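You operate a simulated robot arm through the tools that you are given. There is no shell and no other tool.

You are at the controls of a simulated robot arm. One attempt, no reset.

JOB
Clear the mist with the turn vent, water the blue seed pot and leave the vent half open.
Fine: wait till the lid is clear before you lift it; dark damp compost, nothing running over; can back where it stood, lid shut. Set down upright: watering can. Where these are worked on the way, their far stop is far enough and under half their travel is too little: turn vent.

It is judged by the outcome, as a careful person would: the job done as asked, and still so three seconds after it is handed in. It fails if anything else is knocked over, pushed out of place, dropped, spilled or broken. Lids that push on must go on centred and level and be pressed home; caps that screw on are set level and turned clockwise until they are tight.

ROBOT AND FRAMES
A 7-joint arm with a two-finger parallel gripper, fixed in place. Base frame: the origin is on the floor under the middle of its stand, x ahead of it, y to its left, z up. Units: m, degrees, N and s.
It reaches about 0.82 m from its shoulder. Its first joint turns from -66.0 to 66.0 degrees. Payload 1.57 kg.
The TCP is the grasp point between the finger pads, 0.03 m short of the fingertips. In the tool frame z runs along the fingers and y along their closing line. Largest opening 0.11 m; finger width 0.024, thickness 0.012; the body of the gripper, 0.048 by 0.112 m, starts 0.078 m behind the TCP.
Orientation is told as [roll, pitch, yaw] about the base's x, y, z axes, in that order, counted from this pose: with the fingers straight down and closing along the base's y, the tool's x points along the base's -x, its y along +y and its z along -z.

CONTROLS
- The arm moves only by the tool nudge_tool. Its argument "commands" is a list of rows, each an object of numbers (a shift or turn left out is 0, a gripper value left out holds the last): "tx", "ty", "tz": the shift along the base's x, y, z in units of 200 mm (1.0 is 200 mm); "ax", "ay", "az": the turn, a rotation vector about the base's x, y, z in units of 120 degrees (1.0 is 120 degrees); "hand": the opening, from 0 (shut) to 1 (fully open). In form: [{"tx": .., "ty": .., "tz": .., "ax": .., "ay": .., "az": .., "hand": ..}, ...]. A call has 1 to 20 rows; each row is the pose to reach, as a shift and turn from the pose commanded when the call began. A call with a number of a shift or a turn outside -1 to 1 is refused whole. Rows are played at 5 a second. More than 0.05 m and 8.6 degrees between two rows, or a gripper value outside its range, and nothing of the call is played. A pose out of reach is approached as far as the arm can. The call stops where the force on the tool passes 90 N (or 10 N more than at its start, if that is more) or the arm is blocked; 0.2 s more then pass. The fingers move at their own pace (about 0.108 m/s each) and stop on an object; they squeeze with about 34 N. The grip force told is the motor's: it shows also when the fingers shut on nothing. Time passes only in rows, and 0.2 s behind the last, so rows that repeat a pose let the fingers close. The reply holds the time, the measured pose of the TCP, the force on the tool along the base axes, the opening and the grip force, in the units named above and with some noise, with the torque about the TCP (base axes, N m) and any sound that the robot's microphone picked up.
- Cameras (640 x 400 px; columns grow to the right, rows downward): "scene" is fixed at [0.1725, -0.3991, 1.4017]; the picture's right is [0.69, -0.73, 0.00], its down [-0.42, -0.40, -0.82] and it looks along [0.59, 0.56, -0.58] (base axes); focal length 214 px, centre (320, 200). "wrist" rides on the gripper at [0.07, 0.016, -0.141] in the tool frame; the picture's right is [-0.23, 0.97, 0.00], its down [-0.86, -0.20, -0.48] and it looks along [-0.47, -0.11, 0.88] (tool axes); focal length 222 px, centre (320, 200). There is no depth. A picture from a camera that has moved, and an enlarged one, comes with that camera's place and axes in the base frame and with its lens.
- camera(camera): a new picture of that camera. The clock stands still meanwhile.
- close_up(camera, box): a new picture of the part [left, top, right, bottom] of that camera's present view, enlarged. The clock stands still meanwhile.
- close_job(): hands the job in; it is judged then, once.

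Places have to be worked out from the pictures, the camera data and where the tool is seen. Open the gripper and draw the arm clear of the work before you hand the job in, unless the task says otherwise.

The tools are called after "Request:" by a JSON object that holds its "op" and its "data". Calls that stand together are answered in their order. nudge_tool: Moves the arm, as the interface text tells. Its arguments: {"type":"object","properties":{"commands":{"type":"array"}},"required":["commands"]} The other tools are called the same way: camera (camera) takes a picture; close_up (camera, box) takes an enlarged picture of a part of a camera's view; close_job () hands the job in.

At the start:

```text
t: 0.0
position: [0.2948, -0.016, 1.3408]
orientation: [0.0, 0.0, 0.0]
contact_force: [-0.5, 0.6, 0.2]
wrist_torque: [-0.04, 0.03, -0.02]
grip_width: 0.11
gripper_force: 0.0
```

scene: 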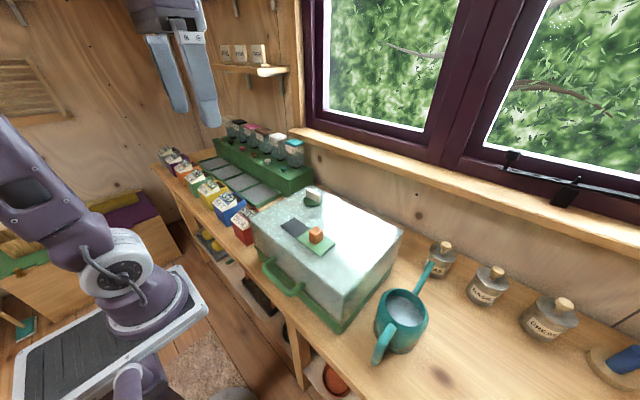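
wrist: 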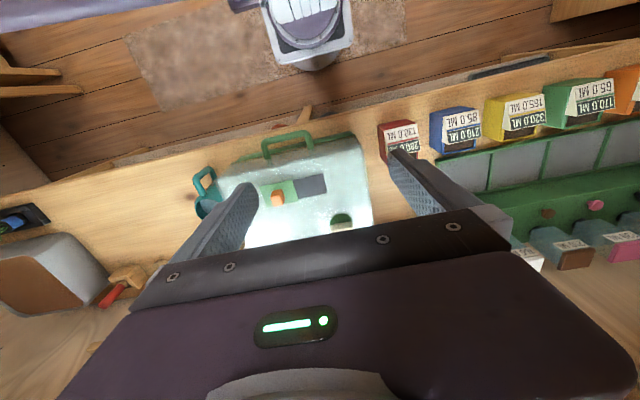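

I'll begin by looking closer at the propagator, the vents and the can before moving anything.

Request:
{"op": "close_up", "data": {"camera": "scene", "box": [230, 170, 430, 340]}}

Request:
{"op": "close_up", "data": {"camera": "scene", "box": [140, 110, 340, 240]}}

Request:
{"op": "close_up", "data": {"camera": "scene", "box": [350, 220, 640, 400]}}

Request:
{"op": "close_up", "data": {"camera": "wrist", "box": [180, 110, 420, 260]}}

```text
2.35 times, centred on (330, 255) of scene
camera zoom: at [0.1725, -0.3991, 1.4017], right [0.69, -0.73, 0.0], down [-0.42, -0.4, -0.82], along [0.59, 0.56, -0.58], focal length 505 px, centre (296, 71)
```

zoom: 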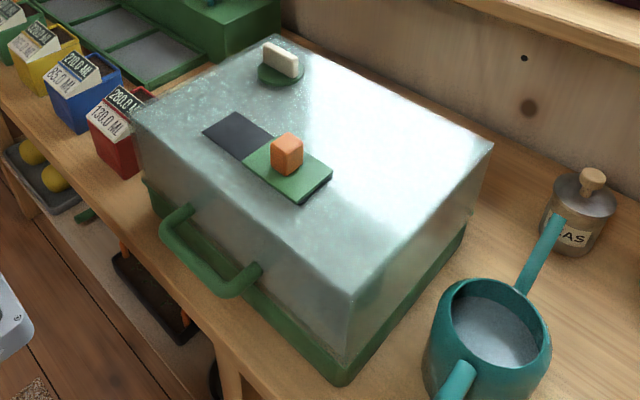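

```text
3.08 times, centred on (240, 175) of scene
camera zoom: at [0.1725, -0.3991, 1.4017], right [0.69, -0.73, 0.0], down [-0.42, -0.4, -0.82], along [0.59, 0.56, -0.58], focal length 660 px, centre (566, 277)
```

zoom: 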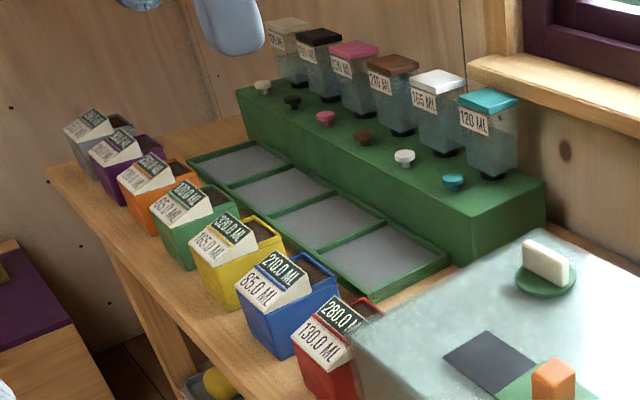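

```text
2.21 times, centred on (495, 310) of scene
camera zoom: at [0.1725, -0.3991, 1.4017], right [0.69, -0.73, 0.0], down [-0.42, -0.4, -0.82], along [0.59, 0.56, -0.58], focal length 473 px, centre (-66, -43)
```

zoom: 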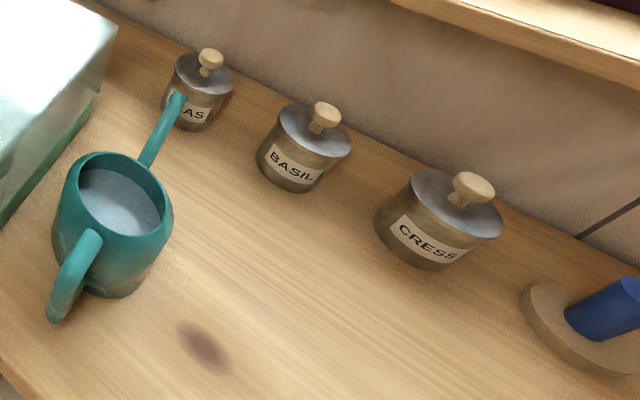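

```text
2.67 times, centred on (300, 185) of wrist
camera zoom: at [0.2263, 0.0001, 1.4815], right [0.23, 0.97, 0.0], down [0.86, -0.2, 0.48], along [0.47, -0.11, -0.88], focal length 592 px, centre (373, 240)
```

zoom: 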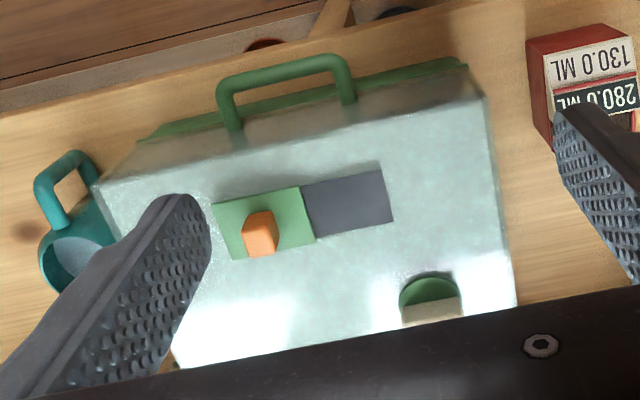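

The lid is misted; the turn vent (white tab on green disc) seems to be near [0.54, -0.02, 1.04], the slide vent's orange knob near [0.43, -0.14, 1.04]. I zoom in harder on the vent, handle and can.

Request:
{"op": "close_up", "data": {"camera": "scene", "box": [290, 175, 340, 215]}}

Request:
{"op": "close_up", "data": {"camera": "wrist", "box": [310, 190, 390, 240]}}

Request:
{"op": "close_up", "data": {"camera": "scene", "box": [350, 250, 450, 370]}}

Request:
{"op": "close_up", "data": {"camera": "scene", "box": [225, 205, 345, 345]}}

```text
10.00 times, centred on (315, 195) of scene
camera zoom: at [0.1725, -0.3991, 1.4017], right [0.69, -0.73, 0.0], down [-0.42, -0.4, -0.82], along [0.59, 0.56, -0.58], focal length 2145 px, centre (370, 250)
```

zoom: 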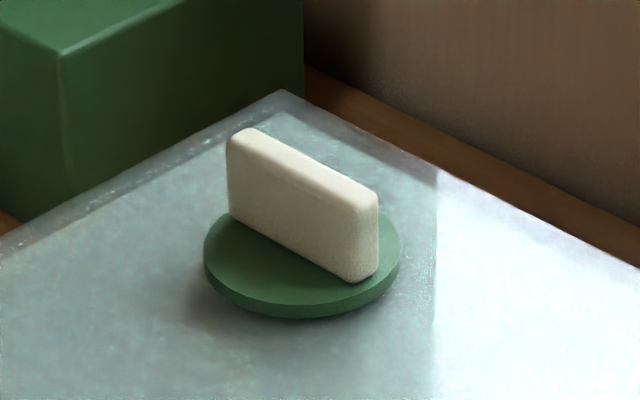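

```text
8.00 times, centred on (350, 215) of wrist
camera zoom: at [0.2263, 0.0001, 1.4815], right [0.23, 0.97, 0.0], down [0.86, -0.2, 0.48], along [0.47, -0.11, -0.88], focal length 1777 px, centre (80, 80)
```

zoom: 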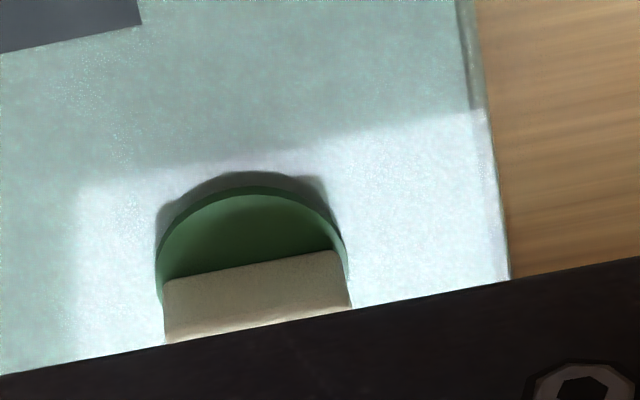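

```text
3.33 times, centred on (400, 310) of scene
camera zoom: at [0.1725, -0.3991, 1.4017], right [0.69, -0.73, 0.0], down [-0.42, -0.4, -0.82], along [0.59, 0.56, -0.58], focal length 715 px, centre (53, -167)
```

zoom: 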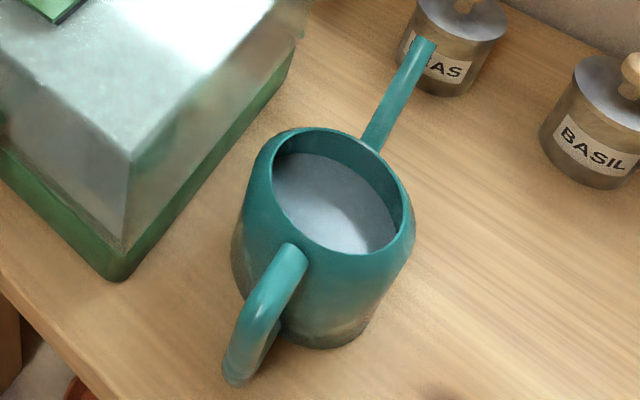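

```text
2.86 times, centred on (285, 275) of scene
camera zoom: at [0.1725, -0.3991, 1.4017], right [0.69, -0.73, 0.0], down [-0.42, -0.4, -0.82], along [0.59, 0.56, -0.58], focal length 613 px, centre (420, -14)
```

zoom: 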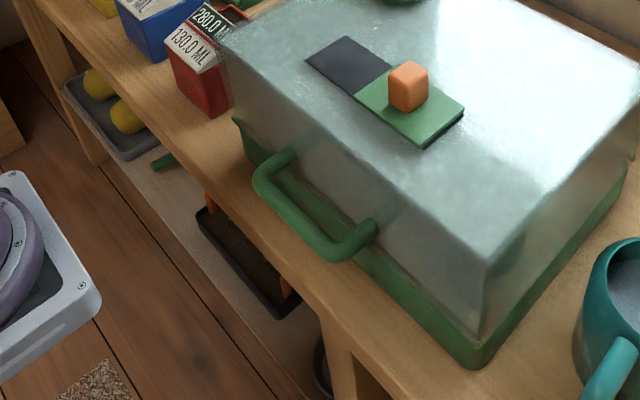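

The vent tab lies along y on its disc, so I'll pinch its thin sides with the fingers closing along x. I move toward it, staying well above the lid and yawing by -90°, so the wrist camera can look back over the lid and can.

Request:
{"op": "nudge_tool", "data": {"commands": [{"tx": 0.08, "tz": -0.03, "az": -0.065}, {"tx": 0.16, "tz": -0.06, "az": -0.13}, {"tx": 0.24, "tz": -0.09, "az": -0.195}, {"tx": 0.32, "tz": -0.12, "az": -0.26}, {"tx": 0.4, "tz": -0.15, "az": -0.325}, {"tx": 0.48, "tz": -0.18, "az": -0.39}, {"tx": 0.56, "tz": -0.21, "az": -0.455}, {"tx": 0.64, "tz": -0.24, "az": -0.52}, {"tx": 0.72, "tz": -0.27, "az": -0.585}, {"tx": 0.8, "tz": -0.3, "az": -0.65}, {"tx": 0.88, "tz": -0.33, "az": -0.7}, {"tx": 0.96, "tz": -0.36, "az": -0.75}]}}

Request:
{"op": "camera", "data": {"camera": "wrist"}}

Request:
{"op": "camera", "data": {"camera": "scene"}}

```text
t: 2.6
position: [0.4847, -0.0147, 1.2683]
orientation: [-0.1, 0.0, -90.1]
contact_force: [-0.6, -0.4, -0.5]
wrist_torque: [0.0, 0.01, -0.01]
grip_width: 0.1103
gripper_force: 0.1
```

```text
taken
camera wrist: at [0.5038, 0.0549, 1.4099], right [0.97, -0.23, 0.0], down [-0.2, -0.85, 0.48], along [-0.11, -0.47, -0.88], focal length 222 px, centre (320, 200)
```

wrist: 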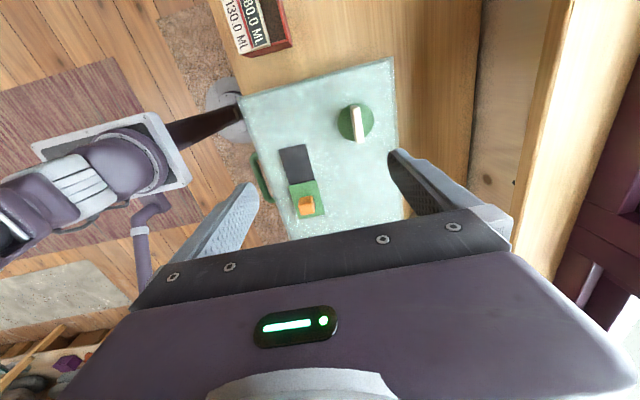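

```text
taken
```

scene: 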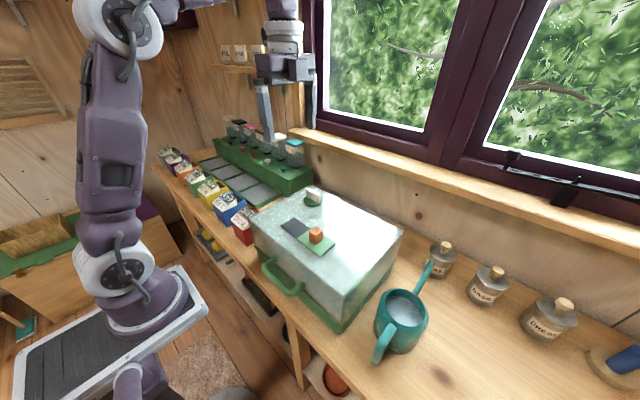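

The tool reached yaw -90 above the lid. I zoom in on the vent in the wrist view to refine its place and the tab's direction.

Request:
{"op": "close_up", "data": {"camera": "wrist", "box": [230, 40, 430, 240]}}

Request:
{"op": "close_up", "data": {"camera": "wrist", "box": [325, 90, 389, 154]}}

```text
2.00 times, centred on (330, 140) of wrist
camera zoom: at [0.5038, 0.0549, 1.4099], right [0.97, -0.23, 0.0], down [-0.2, -0.85, 0.48], along [-0.11, -0.47, -0.88], focal length 444 px, centre (300, 320)
```

zoom: 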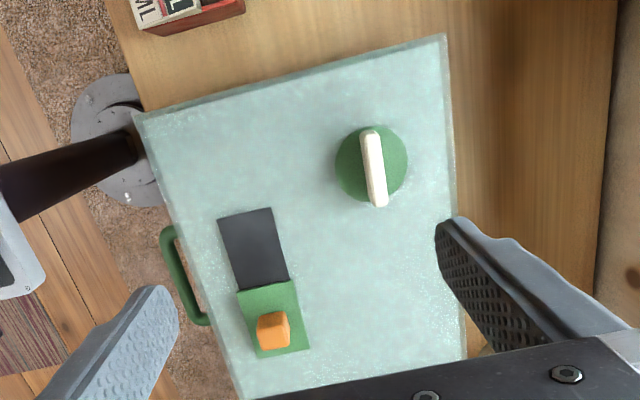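

```text
6.25 times, centred on (357, 122) of wrist
camera zoom: at [0.5038, 0.0549, 1.4099], right [0.97, -0.23, 0.0], down [-0.2, -0.85, 0.48], along [-0.11, -0.47, -0.88], focal length 1388 px, centre (89, 688)
```

zoom: 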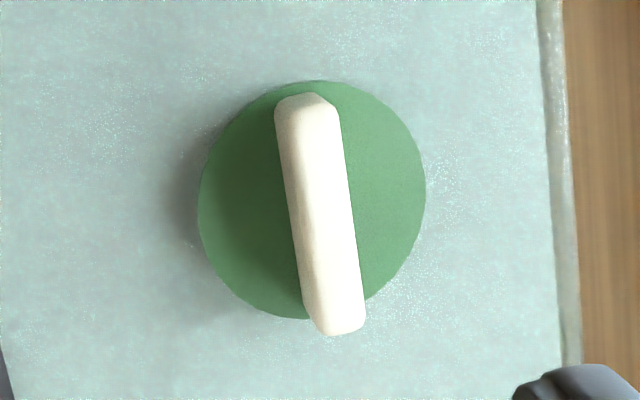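

From this view the vent is centred at about [0.545, -0.019], tab along y to within a degree, its top near z 1.058. I move over it and descend to just above the tab before checking.

Request:
{"op": "nudge_tool", "data": {"commands": [{"tx": 0.1, "ty": -0.007, "tz": -0.1}, {"tx": 0.2, "ty": -0.014, "tz": -0.2}, {"tx": 0.3, "ty": -0.021, "tz": -0.3}, {"tx": 0.3, "ty": -0.021, "tz": -0.45}, {"tx": 0.3, "ty": -0.021, "tz": -0.6}, {"tx": 0.3, "ty": -0.021, "tz": -0.72, "hand": 0.6}, {"tx": 0.3, "ty": -0.021, "tz": -0.72, "hand": 0.5}]}}

Request:
{"op": "close_up", "data": {"camera": "scene", "box": [250, 120, 370, 240]}}

Request:
{"op": "camera", "data": {"camera": "wrist"}}

```text
t: 4.2
position: [0.5466, -0.0194, 1.1238]
orientation: [-0.1, -0.1, -90.0]
contact_force: [0.0, 0.0, 0.1]
wrist_torque: [-0.02, -0.04, -0.03]
grip_width: 0.0551
gripper_force: 0.1
```

```text
3.33 times, centred on (310, 180) of scene
camera zoom: at [0.1725, -0.3991, 1.4017], right [0.69, -0.73, 0.0], down [-0.42, -0.4, -0.82], along [0.59, 0.56, -0.58], focal length 715 px, centre (353, 267)
```

zoom: 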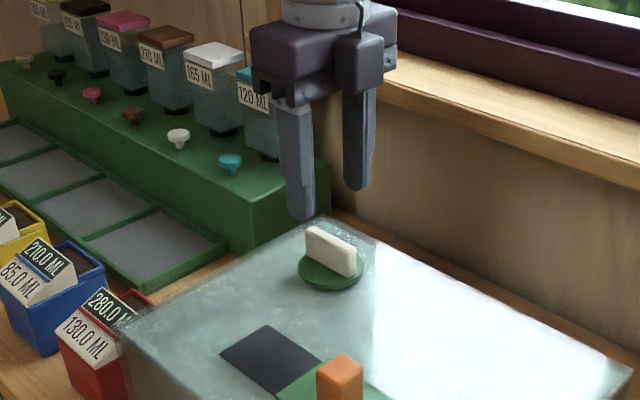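

```text
taken
camera wrist: at [0.5643, 0.0506, 1.2646], right [0.97, -0.23, 0.0], down [-0.2, -0.86, 0.48], along [-0.11, -0.47, -0.88], focal length 222 px, centre (320, 200)
```

wrist: 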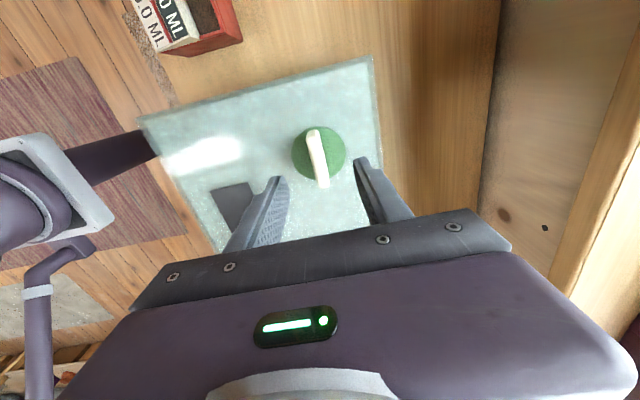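

Fingers are centred around the tab (disc centre ~[0.547, -0.017]). I descend 47 mm with the fingers half open so the tips stay above the disc, then check.

Request:
{"op": "nudge_tool", "data": {"commands": [{"tz": -0.1, "ty": 0.005}, {"tz": -0.18, "ty": 0.01}, {"tz": -0.235, "ty": 0.01}]}}

Request:
{"op": "close_up", "data": {"camera": "scene", "box": [280, 155, 350, 225]}}

Request:
{"op": "close_up", "data": {"camera": "wrist", "box": [220, 80, 420, 240]}}

```text
t: 5.0
position: [0.5462, -0.0177, 1.078]
orientation: [0.0, 0.0, -90.0]
contact_force: [-0.1, -0.8, 0.7]
wrist_torque: [-0.03, 0.03, 0.0]
grip_width: 0.055
gripper_force: 0.1
```

```text
5.71 times, centred on (315, 190) of scene
camera zoom: at [0.1725, -0.3991, 1.4017], right [0.69, -0.73, 0.0], down [-0.42, -0.4, -0.82], along [0.59, 0.56, -0.58], focal length 1226 px, centre (349, 257)
```

zoom: 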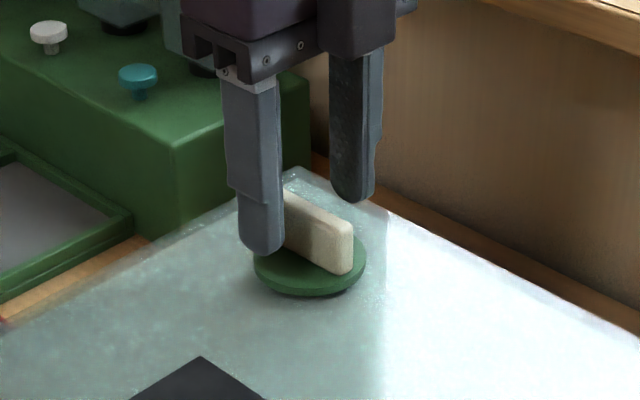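

```text
2.50 times, centred on (320, 160) of wrist
camera zoom: at [0.5641, 0.0516, 1.2186], right [0.97, -0.23, 0.0], down [-0.2, -0.85, 0.48], along [-0.11, -0.47, -0.88], focal length 555 px, centre (320, 300)
```

zoom: 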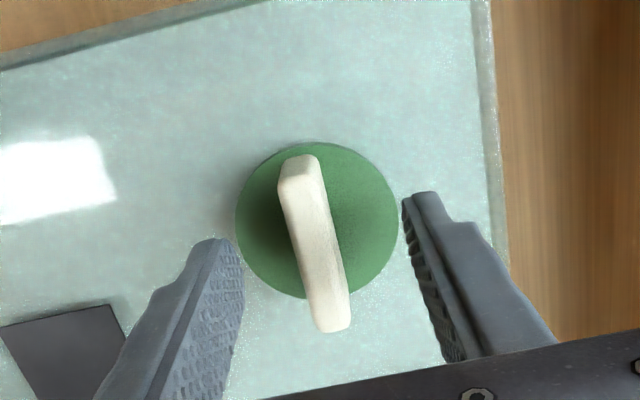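

The fingers straddle the tab well. I lower 5 mm more, then close on it and let the grip settle.

Request:
{"op": "nudge_tool", "data": {"commands": [{"tz": -0.015, "tx": 0.005}, {"tz": -0.025, "tx": 0.005}, {"tz": -0.025, "tx": 0.005, "hand": 0.0}, {"tz": -0.025, "tx": 0.005, "hand": 0.0}, {"tz": -0.025, "tx": 0.005, "hand": 0.0}, {"tz": -0.025, "tx": 0.005, "hand": 0.0}]}}

Request:
{"op": "close_up", "data": {"camera": "scene", "box": [280, 155, 350, 225]}}

```text
t: 6.4
position: [0.5476, -0.0177, 1.0733]
orientation: [0.0, 0.0, -90.0]
contact_force: [-16.1, 1.3, 9.2]
wrist_torque: [0.03, 0.98, -0.04]
grip_width: 0.0129
gripper_force: 29.8
```

```text
5.71 times, centred on (315, 190) of scene
camera zoom: at [0.1719, -0.3991, 1.4018], right [0.69, -0.73, 0.0], down [-0.42, -0.4, -0.82], along [0.59, 0.56, -0.58], focal length 1226 px, centre (349, 257)
```

zoom: 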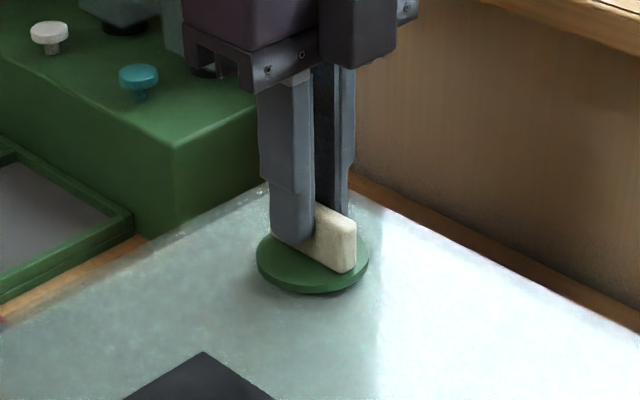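

Gripped at 12.9 mm (the tab's thickness), with a 16 N side load, so the tool sits slightly too far in +x. I ease back 1.5 mm, then try a small counter-clockwise turn and read the torque.

Request:
{"op": "nudge_tool", "data": {"commands": [{"tx": -0.004}, {"tx": -0.0075}, {"tx": -0.0075, "az": 0.03}, {"tx": -0.0075, "az": 0.06}]}}

Request:
{"op": "close_up", "data": {"camera": "scene", "box": [280, 155, 350, 225]}}

```text
t: 7.4
position: [0.5453, -0.0178, 1.0729]
orientation: [0.0, 0.1, -82.7]
contact_force: [-7.5, 4.1, 10.2]
wrist_torque: [0.53, 0.58, -0.03]
grip_width: 0.013
gripper_force: 30.0
```

```text
5.71 times, centred on (315, 190) of scene
camera zoom: at [0.1722, -0.399, 1.4017], right [0.69, -0.73, 0.0], down [-0.42, -0.4, -0.82], along [0.59, 0.56, -0.58], focal length 1226 px, centre (349, 257)
```

zoom: 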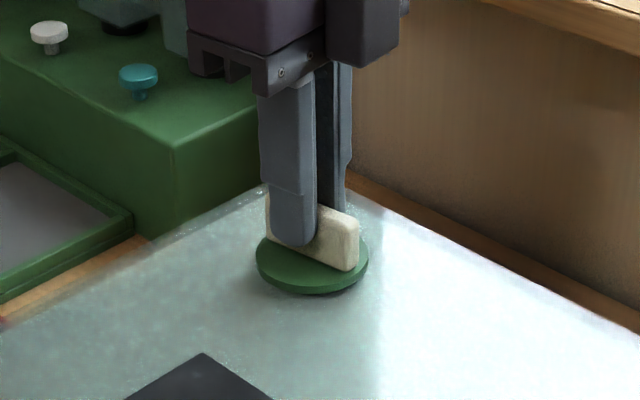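

The vent turns freely counter-clockwise with the tool. I continue another ~30°, easing a bit more off in x and z.

Request:
{"op": "nudge_tool", "data": {"commands": [{"tx": -0.005, "tz": 0.004, "az": 0.05}, {"tx": -0.005, "tz": 0.005, "az": 0.1}, {"tx": -0.005, "tz": 0.005, "az": 0.15}, {"tx": -0.005, "tz": 0.005, "az": 0.2}, {"tx": -0.005, "tz": 0.005, "az": 0.25}]}}

Request:
{"op": "close_up", "data": {"camera": "scene", "box": [280, 155, 350, 225]}}

```text
t: 8.6
position: [0.5446, -0.0188, 1.0722]
orientation: [-0.1, 0.1, -52.7]
contact_force: [-3.5, 5.4, -16.1]
wrist_torque: [0.49, 0.65, 0.01]
grip_width: 0.0127
gripper_force: 29.7
```

```text
5.71 times, centred on (315, 190) of scene
camera zoom: at [0.1727, -0.399, 1.4017], right [0.69, -0.73, 0.0], down [-0.42, -0.4, -0.82], along [0.59, 0.56, -0.58], focal length 1226 px, centre (349, 257)
```

zoom: 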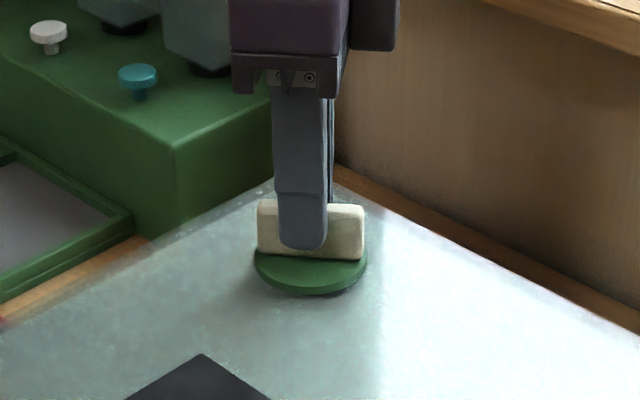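

Turned about 37° with almost no torque; the z load reversed, so I give back half a millimetre and go on turning toward the far stop.

Request:
{"op": "nudge_tool", "data": {"commands": [{"tz": -0.003, "az": 0.05}, {"tz": -0.003, "ty": 0.003, "az": 0.1}, {"tz": -0.003, "ty": 0.003, "az": 0.15}, {"tz": -0.003, "ty": 0.003, "az": 0.2}, {"tz": -0.003, "ty": 0.003, "az": 0.25}]}}

Request:
{"op": "close_up", "data": {"camera": "scene", "box": [280, 155, 350, 225]}}

```text
t: 9.8
position: [0.5458, -0.0184, 1.0728]
orientation: [-0.1, 0.0, -22.7]
contact_force: [-10.1, -8.0, -4.6]
wrist_torque: [0.01, 1.1, -0.03]
grip_width: 0.0131
gripper_force: 29.3
```

```text
5.71 times, centred on (315, 190) of scene
camera zoom: at [0.1723, -0.3993, 1.4016], right [0.69, -0.73, 0.0], down [-0.42, -0.4, -0.82], along [0.59, 0.56, -0.58], focal length 1226 px, centre (349, 257)
```

zoom: 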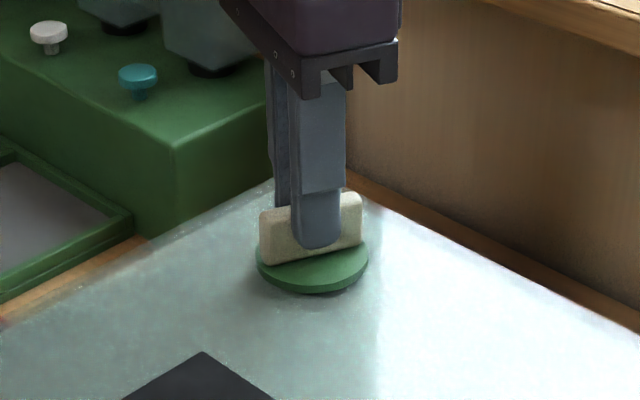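

Now 67° turned and still free. I continue in smaller steps, watching the torque for the stop.

Request:
{"op": "nudge_tool", "data": {"commands": [{"tx": -0.004, "ty": -0.003, "az": 0.05}, {"tx": -0.005, "ty": -0.003, "az": 0.1}, {"tx": -0.005, "ty": -0.003, "az": 0.14}]}}

Request:
{"op": "close_up", "data": {"camera": "scene", "box": [280, 155, 350, 225]}}

```text
t: 10.6
position: [0.5453, -0.0198, 1.0734]
orientation: [-0.1, -0.1, -6.0]
contact_force: [0.4, -14.8, -3.9]
wrist_torque: [-0.34, -0.15, -0.02]
grip_width: 0.0127
gripper_force: 30.1
```

```text
5.71 times, centred on (315, 190) of scene
camera zoom: at [0.1726, -0.3995, 1.4015], right [0.69, -0.73, 0.0], down [-0.42, -0.4, -0.82], along [0.59, 0.56, -0.58], focal length 1226 px, centre (349, 257)
```

zoom: 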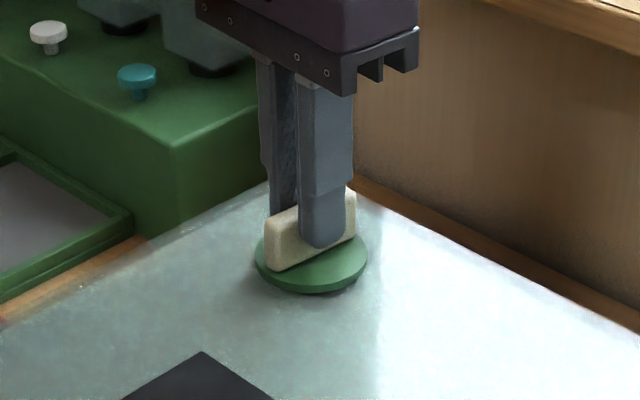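

84° and still no stop torque. I ease y by 1 mm and continue a few degrees at a time.

Request:
{"op": "nudge_tool", "data": {"commands": [{"ty": -0.006, "az": 0.025}, {"ty": -0.006, "az": 0.05}, {"ty": -0.006, "az": 0.07}]}}

Request:
{"op": "close_up", "data": {"camera": "scene", "box": [280, 155, 350, 225]}}

Request:
{"op": "camera", "data": {"camera": "scene"}}

```text
t: 11.4
position: [0.5457, -0.0197, 1.0728]
orientation: [-0.1, 0.1, 2.4]
contact_force: [-1.7, -13.0, 1.6]
wrist_torque: [-0.32, -0.33, -0.86]
grip_width: 0.0132
gripper_force: 30.5
```

```text
5.71 times, centred on (315, 190) of scene
camera zoom: at [0.1725, -0.3995, 1.4016], right [0.69, -0.73, 0.0], down [-0.42, -0.4, -0.82], along [0.59, 0.56, -0.58], focal length 1226 px, centre (349, 257)
```

zoom: 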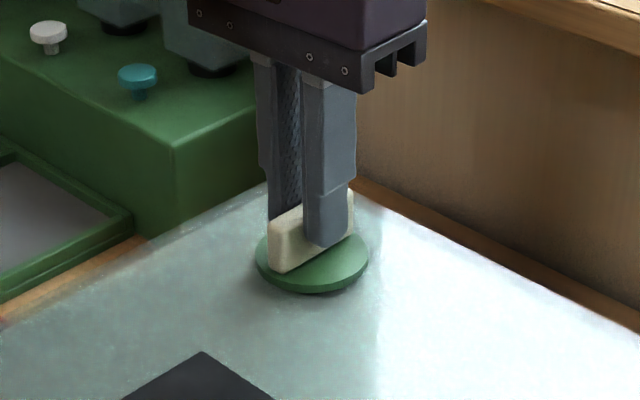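

```text
taken
```

scene: 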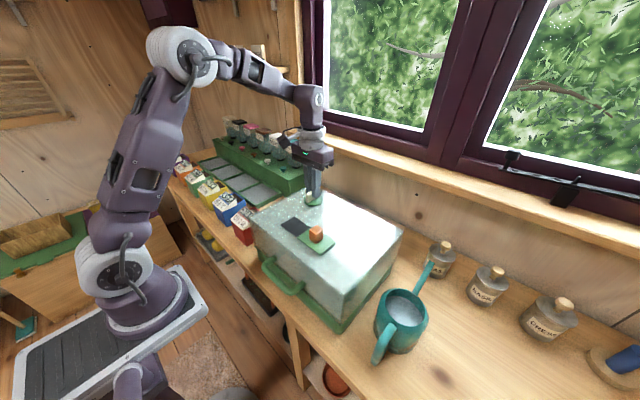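

The torque about z rose to -0.86 N m at 92°, so the vent is at its far stop. I relax 2°, open the fingers, and rise clear, then wait for the mist to go.

Request:
{"op": "nudge_tool", "data": {"commands": [{"az": -0.02}, {"az": -0.02, "hand": 0.4}, {"az": -0.02, "hand": 0.5}, {"az": -0.02, "tz": 0.15, "hand": 0.5}, {"az": -0.02, "tz": 0.35, "hand": 0.5}, {"az": -0.02, "tz": 0.55, "hand": 0.5}, {"az": -0.02, "tz": 0.75, "tx": -0.2, "hand": 0.5}, {"az": -0.02, "tz": 0.9, "tx": -0.4, "hand": 0.6}, {"az": -0.02, "tz": 1.0, "tx": -0.6, "ty": -0.2, "hand": 0.8}, {"az": -0.02, "tz": 1.0, "tx": -0.8, "ty": -0.4, "hand": 1.0}, {"az": -0.02, "tz": 1.0, "tx": -1.0, "ty": -0.6, "hand": 1.0}, {"az": -0.02, "tz": 1.0, "tx": -1.0, "ty": -0.8, "hand": 1.0}]}}

Request:
{"op": "camera", "data": {"camera": "scene"}}

Request:
{"op": "camera", "data": {"camera": "wrist"}}

```text
refused: row 7 steps farther than a row can; nothing moved
```

```text
taken
```

scene: 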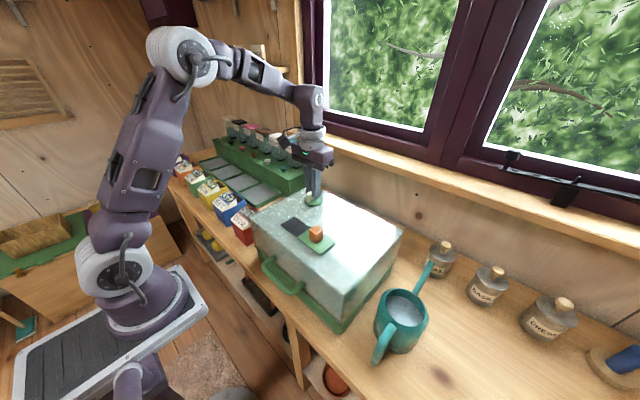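

```text
taken
camera wrist: at [0.4756, -0.0068, 1.2141], right [0.19, 0.98, 0.0], down [0.86, -0.16, 0.48], along [0.47, -0.09, -0.88], focal length 222 px, centre (320, 200)
```

wrist: 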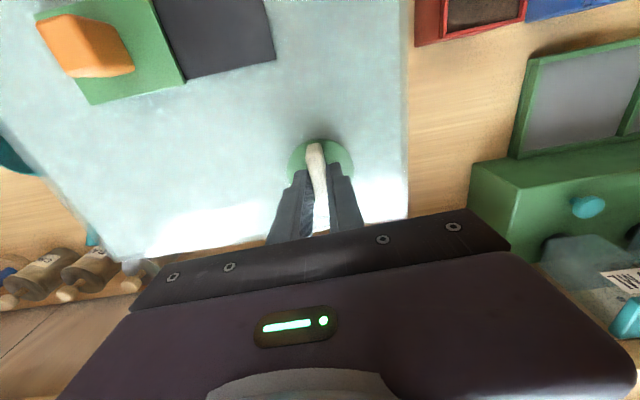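

The row steps were too long; nothing moved. I resend the same release and retreat with steps under 50 mm.

Request:
{"op": "nudge_tool", "data": {"commands": [{"az": -0.02}, {"az": -0.02, "hand": 0.4}, {"az": -0.02, "hand": 0.5}, {"az": -0.02, "hand": 0.5}, {"az": -0.02, "tz": 0.15, "hand": 0.5}, {"az": -0.02, "tz": 0.35, "hand": 0.5}, {"az": -0.02, "tz": 0.55, "hand": 0.5}, {"az": -0.02, "tz": 0.7, "tx": -0.15, "hand": 0.5}, {"az": -0.02, "tz": 0.85, "tx": -0.3, "hand": 0.6}, {"az": -0.02, "tz": 0.95, "tx": -0.45, "ty": -0.1, "hand": 0.8}, {"az": -0.02, "tz": 1.0, "tx": -0.6, "ty": -0.25, "hand": 1.0}, {"az": -0.02, "tz": 1.0, "tx": -0.75, "ty": -0.4, "hand": 1.0}, {"az": -0.02, "tz": 1.0, "tx": -0.9, "ty": -0.55, "hand": 1.0}, {"az": -0.02, "tz": 1.0, "tx": -1.0, "ty": -0.75, "hand": 1.0}]}}

Request:
{"op": "camera", "data": {"camera": "scene"}}

Request:
{"op": "camera", "data": {"camera": "wrist"}}

```text
t: 14.4
position: [0.3438, -0.1694, 1.2726]
orientation: [0.1, 0.0, 0.1]
contact_force: [-0.9, -0.1, -0.1]
wrist_torque: [0.04, -0.02, -0.01]
grip_width: 0.1097
gripper_force: 0.1
```

```text
taken
```

scene: 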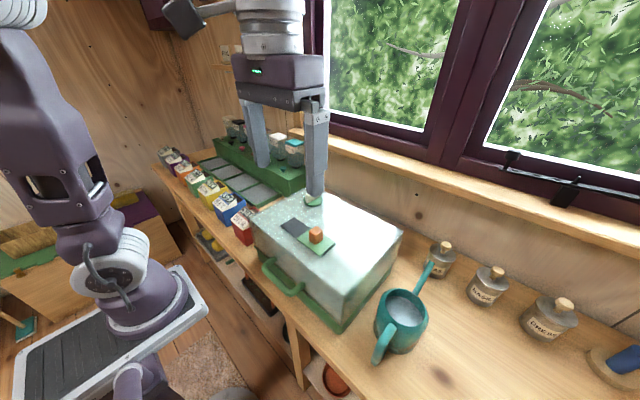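

```text
taken
camera wrist: at [0.2755, -0.1535, 1.4125], right [0.23, 0.97, 0.0], down [0.86, -0.2, 0.48], along [0.47, -0.11, -0.88], focal length 222 px, centre (320, 200)
```

wrist: 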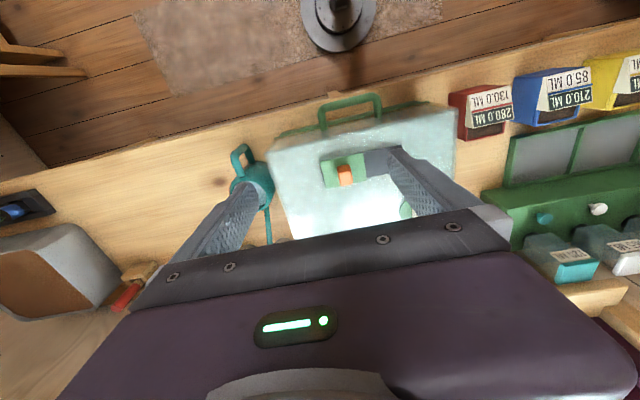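

Clear of the vent now. While time passes I move over toward the can side to study it and to see the propagator unobstructed.

Request:
{"op": "nudge_tool", "data": {"commands": [{"tx": -0.1, "ty": -0.15}, {"tx": -0.2, "ty": -0.3}, {"tx": -0.3, "ty": -0.45}, {"tx": -0.4, "ty": -0.6}, {"tx": -0.45, "ty": -0.75}, {"tx": -0.5, "ty": -0.9}, {"tx": -0.5, "ty": -0.9}, {"tx": -0.5, "ty": -0.9}]}}

Request:
{"op": "camera", "data": {"camera": "scene"}}

Request:
{"op": "camera", "data": {"camera": "wrist"}}

```text
t: 16.2
position: [0.2436, -0.3506, 1.2706]
orientation: [-0.1, 0.0, 0.0]
contact_force: [0.8, 0.7, 0.9]
wrist_torque: [-0.02, 0.02, 0.02]
grip_width: 0.11
gripper_force: 0.1
```

```text
taken
```

scene: 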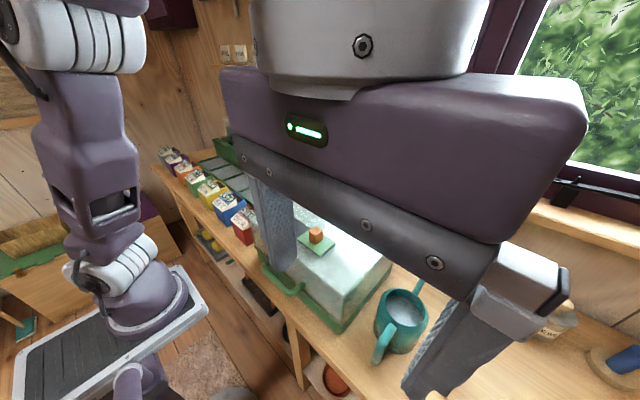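

```text
taken
camera wrist: at [0.1745, -0.3345, 1.4119], right [0.23, 0.97, 0.0], down [0.86, -0.2, 0.48], along [0.47, -0.11, -0.88], focal length 222 px, centre (320, 200)
```

wrist: 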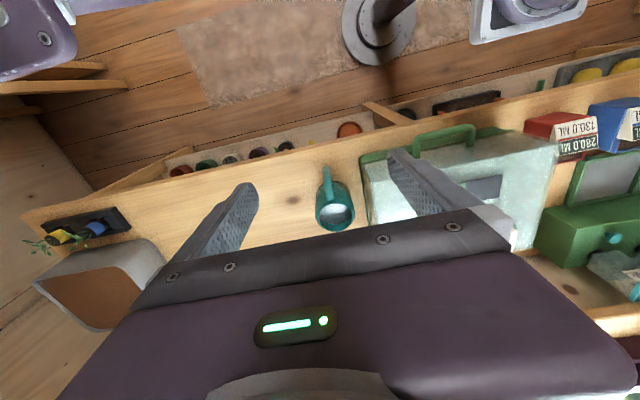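

The can is visible between the fingers. I zoom in on it and on the vent/lid from here.

Request:
{"op": "close_up", "data": {"camera": "wrist", "box": [280, 140, 400, 240]}}

Request:
{"op": "close_up", "data": {"camera": "wrist", "box": [350, 110, 560, 250]}}

Request:
{"op": "close_up", "data": {"camera": "scene", "box": [250, 200, 450, 380]}}

```text
4.00 times, centred on (340, 190) of wrist
camera zoom: at [0.1745, -0.3345, 1.4119], right [0.23, 0.97, 0.0], down [0.86, -0.2, 0.48], along [0.47, -0.11, -0.88], focal length 888 px, centre (240, 240)
```

zoom: 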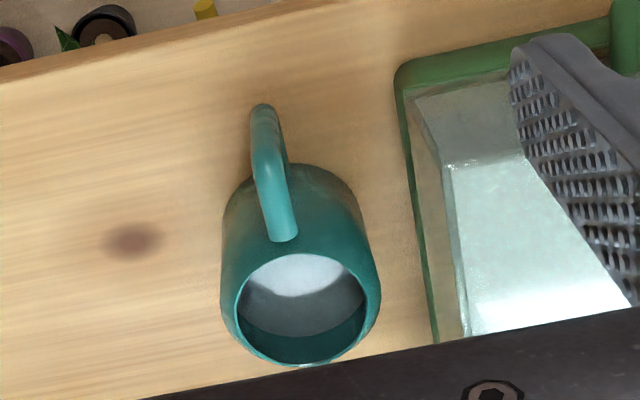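

```text
2.86 times, centred on (455, 180) of wrist
camera zoom: at [0.1745, -0.3345, 1.4119], right [0.23, 0.97, 0.0], down [0.86, -0.2, 0.48], along [0.47, -0.11, -0.88], focal length 635 px, centre (-66, 257)
```

zoom: 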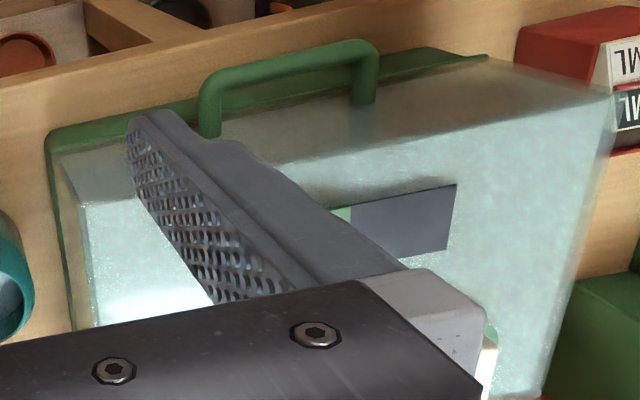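

```text
2.22 times, centred on (350, 290) of scene
camera zoom: at [0.1725, -0.3991, 1.4017], right [0.69, -0.73, 0.0], down [-0.42, -0.4, -0.82], along [0.59, 0.56, -0.58], focal length 477 px, centre (253, 0)
```

zoom: 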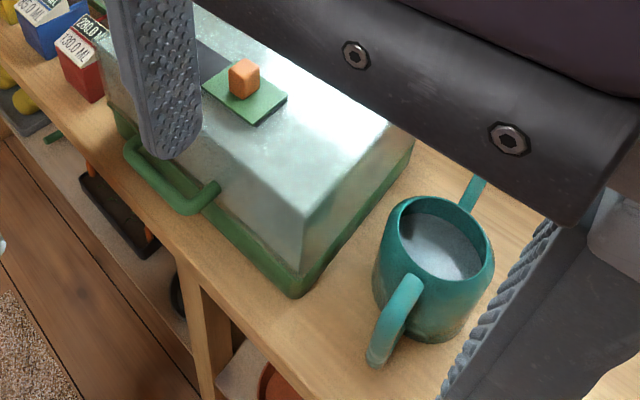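

The can's rim appears near [0.475, -0.363, ~0.95] with its handle toward the robot and spout toward the wall. I draw the arm out of the scene camera's way, wait, and check how the mist is going.

Request:
{"op": "nudge_tool", "data": {"commands": [{"ty": 0.2, "tz": 0.05}, {"ty": 0.4, "tz": 0.1}, {"ty": 0.6, "tz": 0.15}, {"ty": 0.8, "tz": 0.2}, {"ty": 1.0, "tz": 0.25}, {"ty": 1.0, "tz": 0.25}, {"ty": 1.0, "tz": 0.25}, {"ty": 1.0, "tz": 0.25}, {"ty": 1.0, "tz": 0.25}, {"ty": 1.0, "tz": 0.25}, {"ty": 1.0, "tz": 0.25}, {"ty": 1.0, "tz": 0.25}, {"ty": 1.0, "tz": 0.25}, {"ty": 1.0, "tz": 0.25}, {"ty": 1.0, "tz": 0.25}, {"ty": 1.0, "tz": 0.25}]}}

Request:
{"op": "camera", "data": {"camera": "scene"}}

Request:
{"op": "camera", "data": {"camera": "wrist"}}

```text
t: 19.6
position: [0.2436, -0.1492, 1.3227]
orientation: [0.0, 0.1, 0.0]
contact_force: [0.1, -0.4, 0.0]
wrist_torque: [-0.01, 0.02, -0.01]
grip_width: 0.11
gripper_force: 0.0
```

```text
taken
```

scene: 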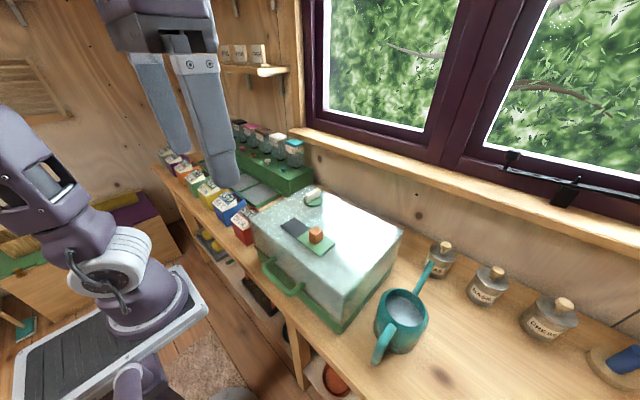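

```text
taken
camera wrist: at [0.1748, -0.1327, 1.463], right [0.23, 0.97, 0.0], down [0.86, -0.2, 0.48], along [0.47, -0.11, -0.88], focal length 222 px, centre (320, 200)
```

wrist: 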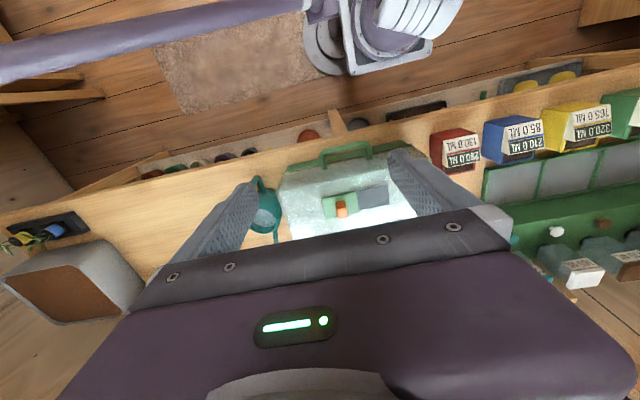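

Request:
{"op": "close_up", "data": {"camera": "scene", "box": [240, 180, 420, 340]}}

Request:
{"op": "close_up", "data": {"camera": "wrist", "box": [230, 130, 430, 250]}}

```text
2.50 times, centred on (330, 260) of scene
camera zoom: at [0.1725, -0.3991, 1.4017], right [0.69, -0.73, 0.0], down [-0.42, -0.4, -0.82], along [0.59, 0.56, -0.58], focal length 536 px, centre (295, 50)
```

zoom: 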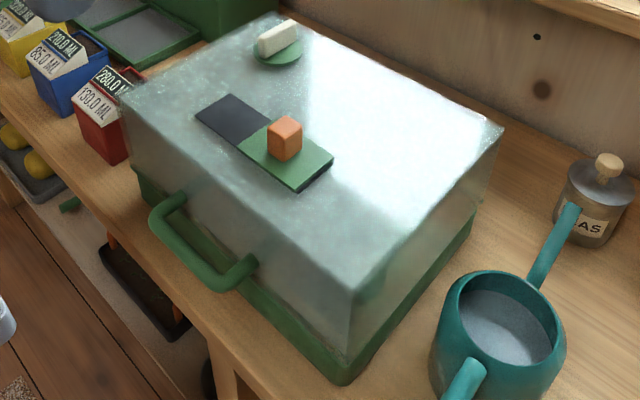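

```text
3.20 times, centred on (330, 190) of wrist
camera zoom: at [0.1748, -0.1327, 1.463], right [0.23, 0.97, 0.0], down [0.86, -0.2, 0.48], along [0.47, -0.11, -0.88], focal length 711 px, centre (288, 232)
```

zoom: 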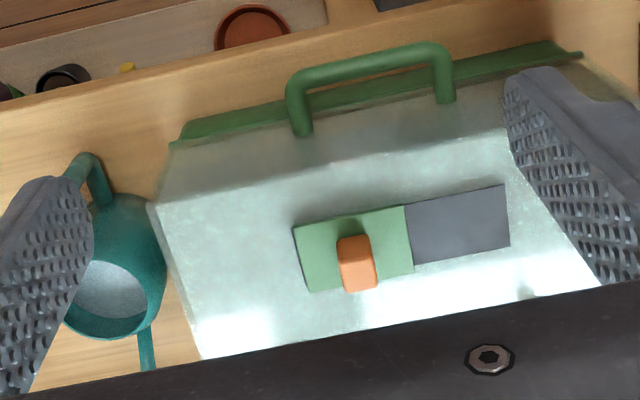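

Still misted. The handle bar triangulates to about [0.334, -0.108, 0.925], 40 mm off the lid's face, running y -0.166 to -0.051. While waiting, I take a yaw -90 pose over the lid to see the can from a good baseline.

Request:
{"op": "nudge_tool", "data": {"commands": [{"tx": 0.08, "tz": -0.02, "az": -0.065}, {"tx": 0.16, "tz": -0.05, "az": -0.13}, {"tx": 0.24, "tz": -0.08, "az": -0.195}, {"tx": 0.32, "tz": -0.1, "az": -0.26}, {"tx": 0.4, "tz": -0.12, "az": -0.325}, {"tx": 0.48, "tz": -0.14, "az": -0.39}, {"tx": 0.56, "tz": -0.16, "az": -0.455}, {"tx": 0.64, "tz": -0.18, "az": -0.52}, {"tx": 0.72, "tz": -0.2, "az": -0.585}, {"tx": 0.8, "tz": -0.2, "az": -0.65}, {"tx": 0.88, "tz": -0.2, "az": -0.7}, {"tx": 0.9, "tz": -0.2, "az": -0.75}, {"tx": 0.9, "tz": -0.2, "az": -0.75}, {"tx": 0.9, "tz": -0.2, "az": -0.75}, {"tx": 0.9, "tz": -0.2, "az": -0.75}, {"tx": 0.9, "tz": -0.2, "az": -0.75}, {"tx": 0.9, "tz": -0.2, "az": -0.75}, {"tx": 0.9, "tz": -0.2, "az": -0.75}]}}

Request:
{"op": "camera", "data": {"camera": "wrist"}}

Request:
{"op": "camera", "data": {"camera": "scene"}}

```text
t: 23.4
position: [0.4249, -0.1506, 1.2824]
orientation: [0.1, 0.0, -90.0]
contact_force: [0.3, -0.5, -0.3]
wrist_torque: [-0.03, 0.0, 0.02]
grip_width: 0.11
gripper_force: 0.1
```

```text
taken
camera wrist: at [0.4423, -0.0802, 1.4234], right [0.97, -0.23, 0.0], down [-0.2, -0.86, 0.48], along [-0.11, -0.47, -0.88], focal length 222 px, centre (320, 200)
```

wrist: 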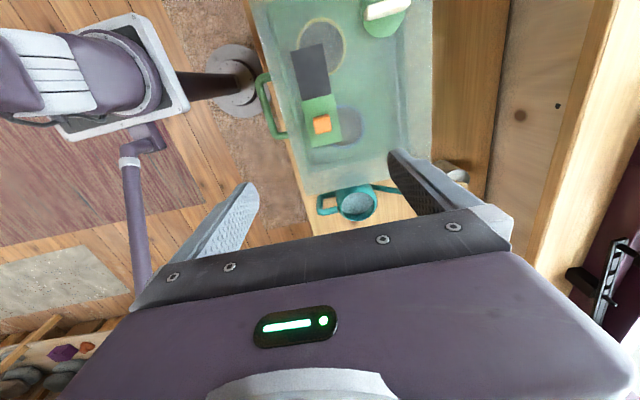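

```text
taken
```

scene: 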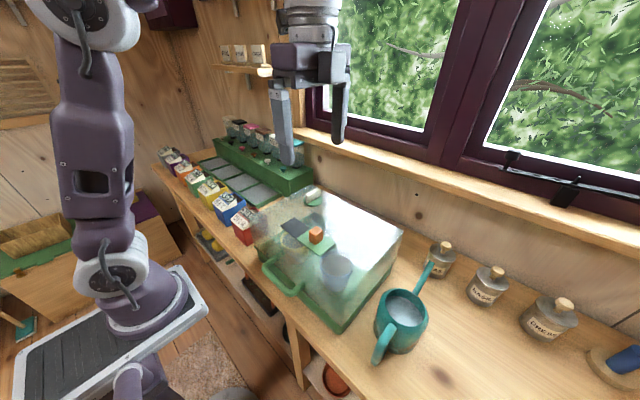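

The mist is clearing: pots begin to show through the lid. I zoom in on the can and on the pots.

Request:
{"op": "close_up", "data": {"camera": "wrist", "box": [250, 0, 440, 150]}}

Request:
{"op": "close_up", "data": {"camera": "wrist", "box": [290, 150, 450, 250]}}

Request:
{"op": "close_up", "data": {"camera": "scene", "box": [240, 180, 420, 340]}}

```text
2.67 times, centred on (345, 75) of wrist
camera zoom: at [0.4423, -0.0802, 1.4234], right [0.97, -0.23, 0.0], down [-0.2, -0.86, 0.48], along [-0.11, -0.47, -0.88], focal length 592 px, centre (253, 533)
```

zoom: 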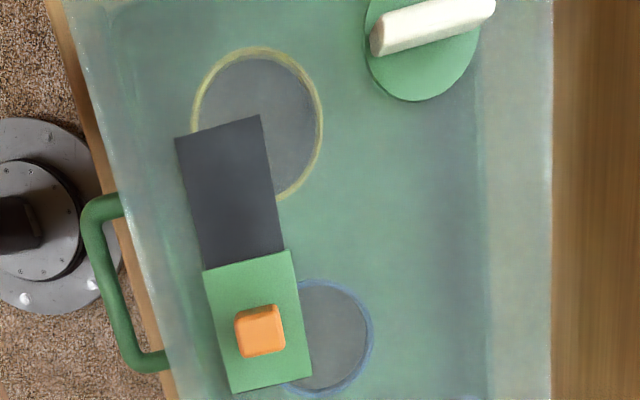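

```text
4.00 times, centred on (370, 200) of wrist
camera zoom: at [0.4423, -0.0802, 1.4234], right [0.97, -0.23, 0.0], down [-0.2, -0.86, 0.48], along [-0.11, -0.47, -0.88], focal length 888 px, centre (120, 200)
```

zoom: 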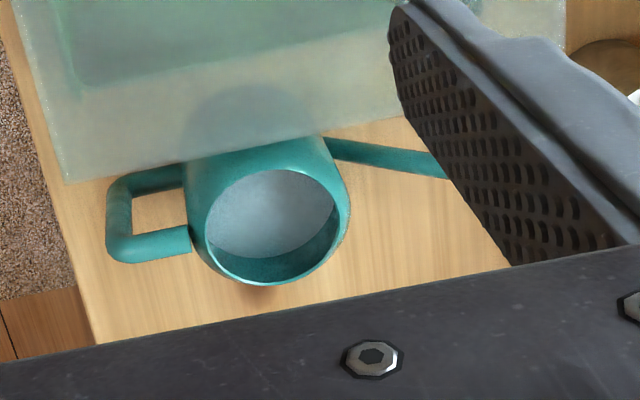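

```text
2.50 times, centred on (330, 260) of scene
camera zoom: at [0.1725, -0.3991, 1.4017], right [0.69, -0.73, 0.0], down [-0.42, -0.4, -0.82], along [0.59, 0.56, -0.58], focal length 536 px, centre (295, 50)
```

zoom: 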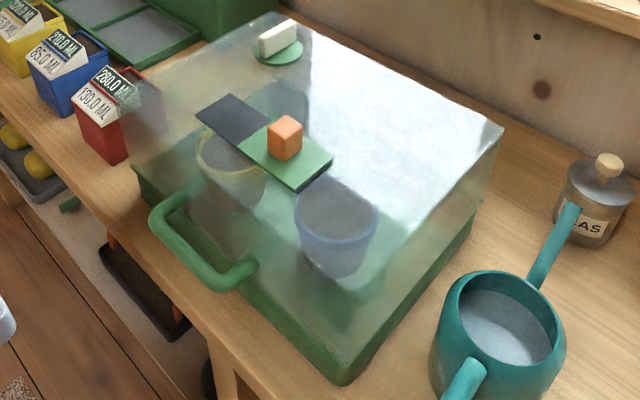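

Blue-rimmed pot stands at about [0.469, -0.180], rim near z 0.933, 9 cm wide; a yellow pot stands behind to the left. While the mist keeps clearing I move over the can to measure handle and spout.

Request:
{"op": "nudge_tool", "data": {"commands": [{"ty": -0.15}, {"ty": -0.3}, {"ty": -0.45}, {"ty": -0.6}, {"ty": -0.75}, {"ty": -0.9}, {"ty": -1.0, "tx": 0.1}, {"ty": -1.0, "tx": 0.2}, {"ty": -1.0, "tx": 0.2}, {"ty": -1.0, "tx": 0.2}]}}

Request:
{"op": "camera", "data": {"camera": "wrist"}}

Request:
{"op": "camera", "data": {"camera": "scene"}}

```text
t: 25.6
position: [0.4336, -0.3109, 1.2533]
orientation: [0.0, 0.0, -90.0]
contact_force: [-0.1, -0.6, 0.3]
wrist_torque: [0.01, 0.0, 0.0]
grip_width: 0.1098
gripper_force: 0.1
out of reach, approached as far as the arm can: row 4, 5, 6, 7, 8, 9, 10
```

```text
taken
camera wrist: at [0.4516, -0.2403, 1.3954], right [0.97, -0.23, 0.0], down [-0.2, -0.85, 0.48], along [-0.11, -0.47, -0.88], focal length 222 px, centre (320, 200)
```

wrist: 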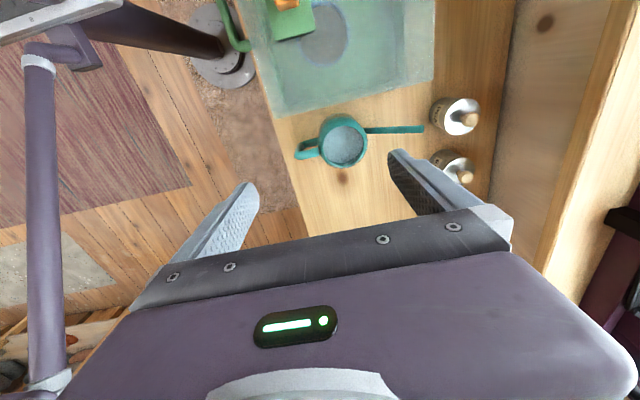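

```text
taken
```

scene: 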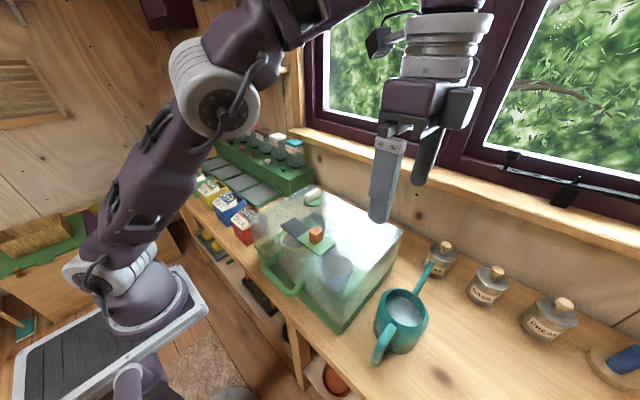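

The arm ran to its reach limit at this height (lower is reachable farther), but the view is good. I zoom in on the can and the pots.

Request:
{"op": "close_up", "data": {"camera": "wrist", "box": [280, 90, 440, 190]}}

Request:
{"op": "close_up", "data": {"camera": "wrist", "box": [210, 0, 440, 130]}}

Request:
{"op": "close_up", "data": {"camera": "scene", "box": [240, 180, 420, 340]}}

```text
4.00 times, centred on (360, 140) of wrist
camera zoom: at [0.4516, -0.2403, 1.3954], right [0.97, -0.23, 0.0], down [-0.2, -0.85, 0.48], along [-0.11, -0.47, -0.88], focal length 888 px, centre (160, 440)
```

zoom: 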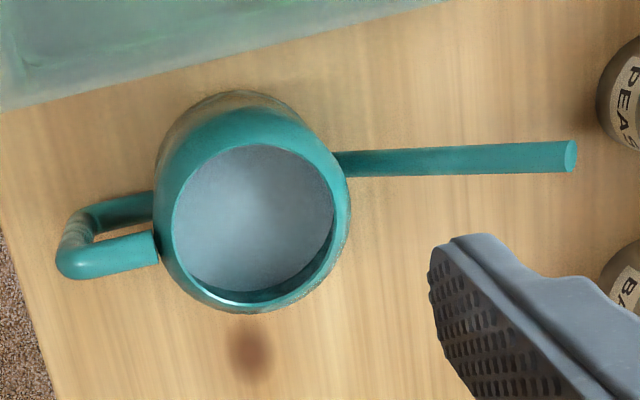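

```text
2.78 times, centred on (325, 65) of wrist
camera zoom: at [0.4516, -0.2403, 1.3954], right [0.97, -0.23, 0.0], down [-0.2, -0.85, 0.48], along [-0.11, -0.47, -0.88], focal length 618 px, centre (306, 576)
```

zoom: 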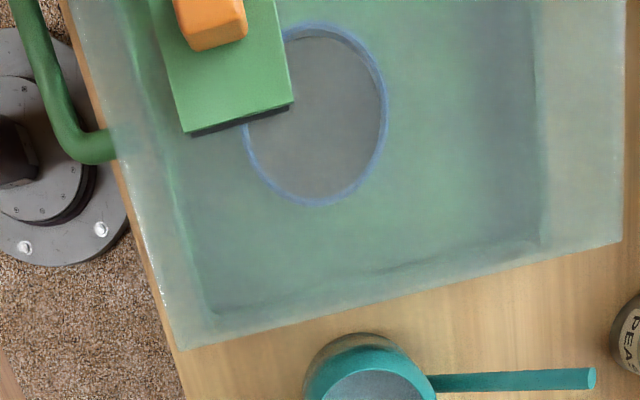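

```text
2.50 times, centred on (330, 260) of scene
camera zoom: at [0.1725, -0.3991, 1.4017], right [0.69, -0.73, 0.0], down [-0.42, -0.4, -0.82], along [0.59, 0.56, -0.58], focal length 536 px, centre (295, 50)
```

zoom: 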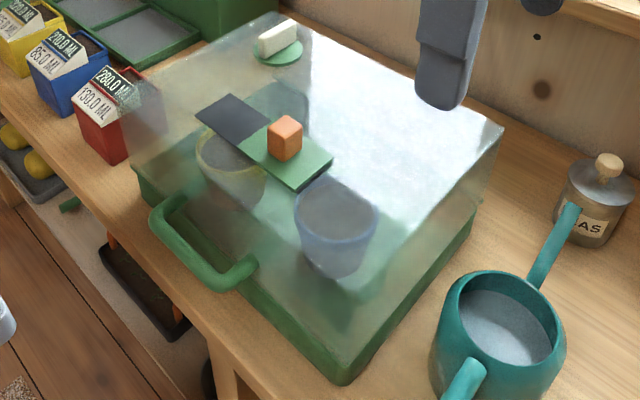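

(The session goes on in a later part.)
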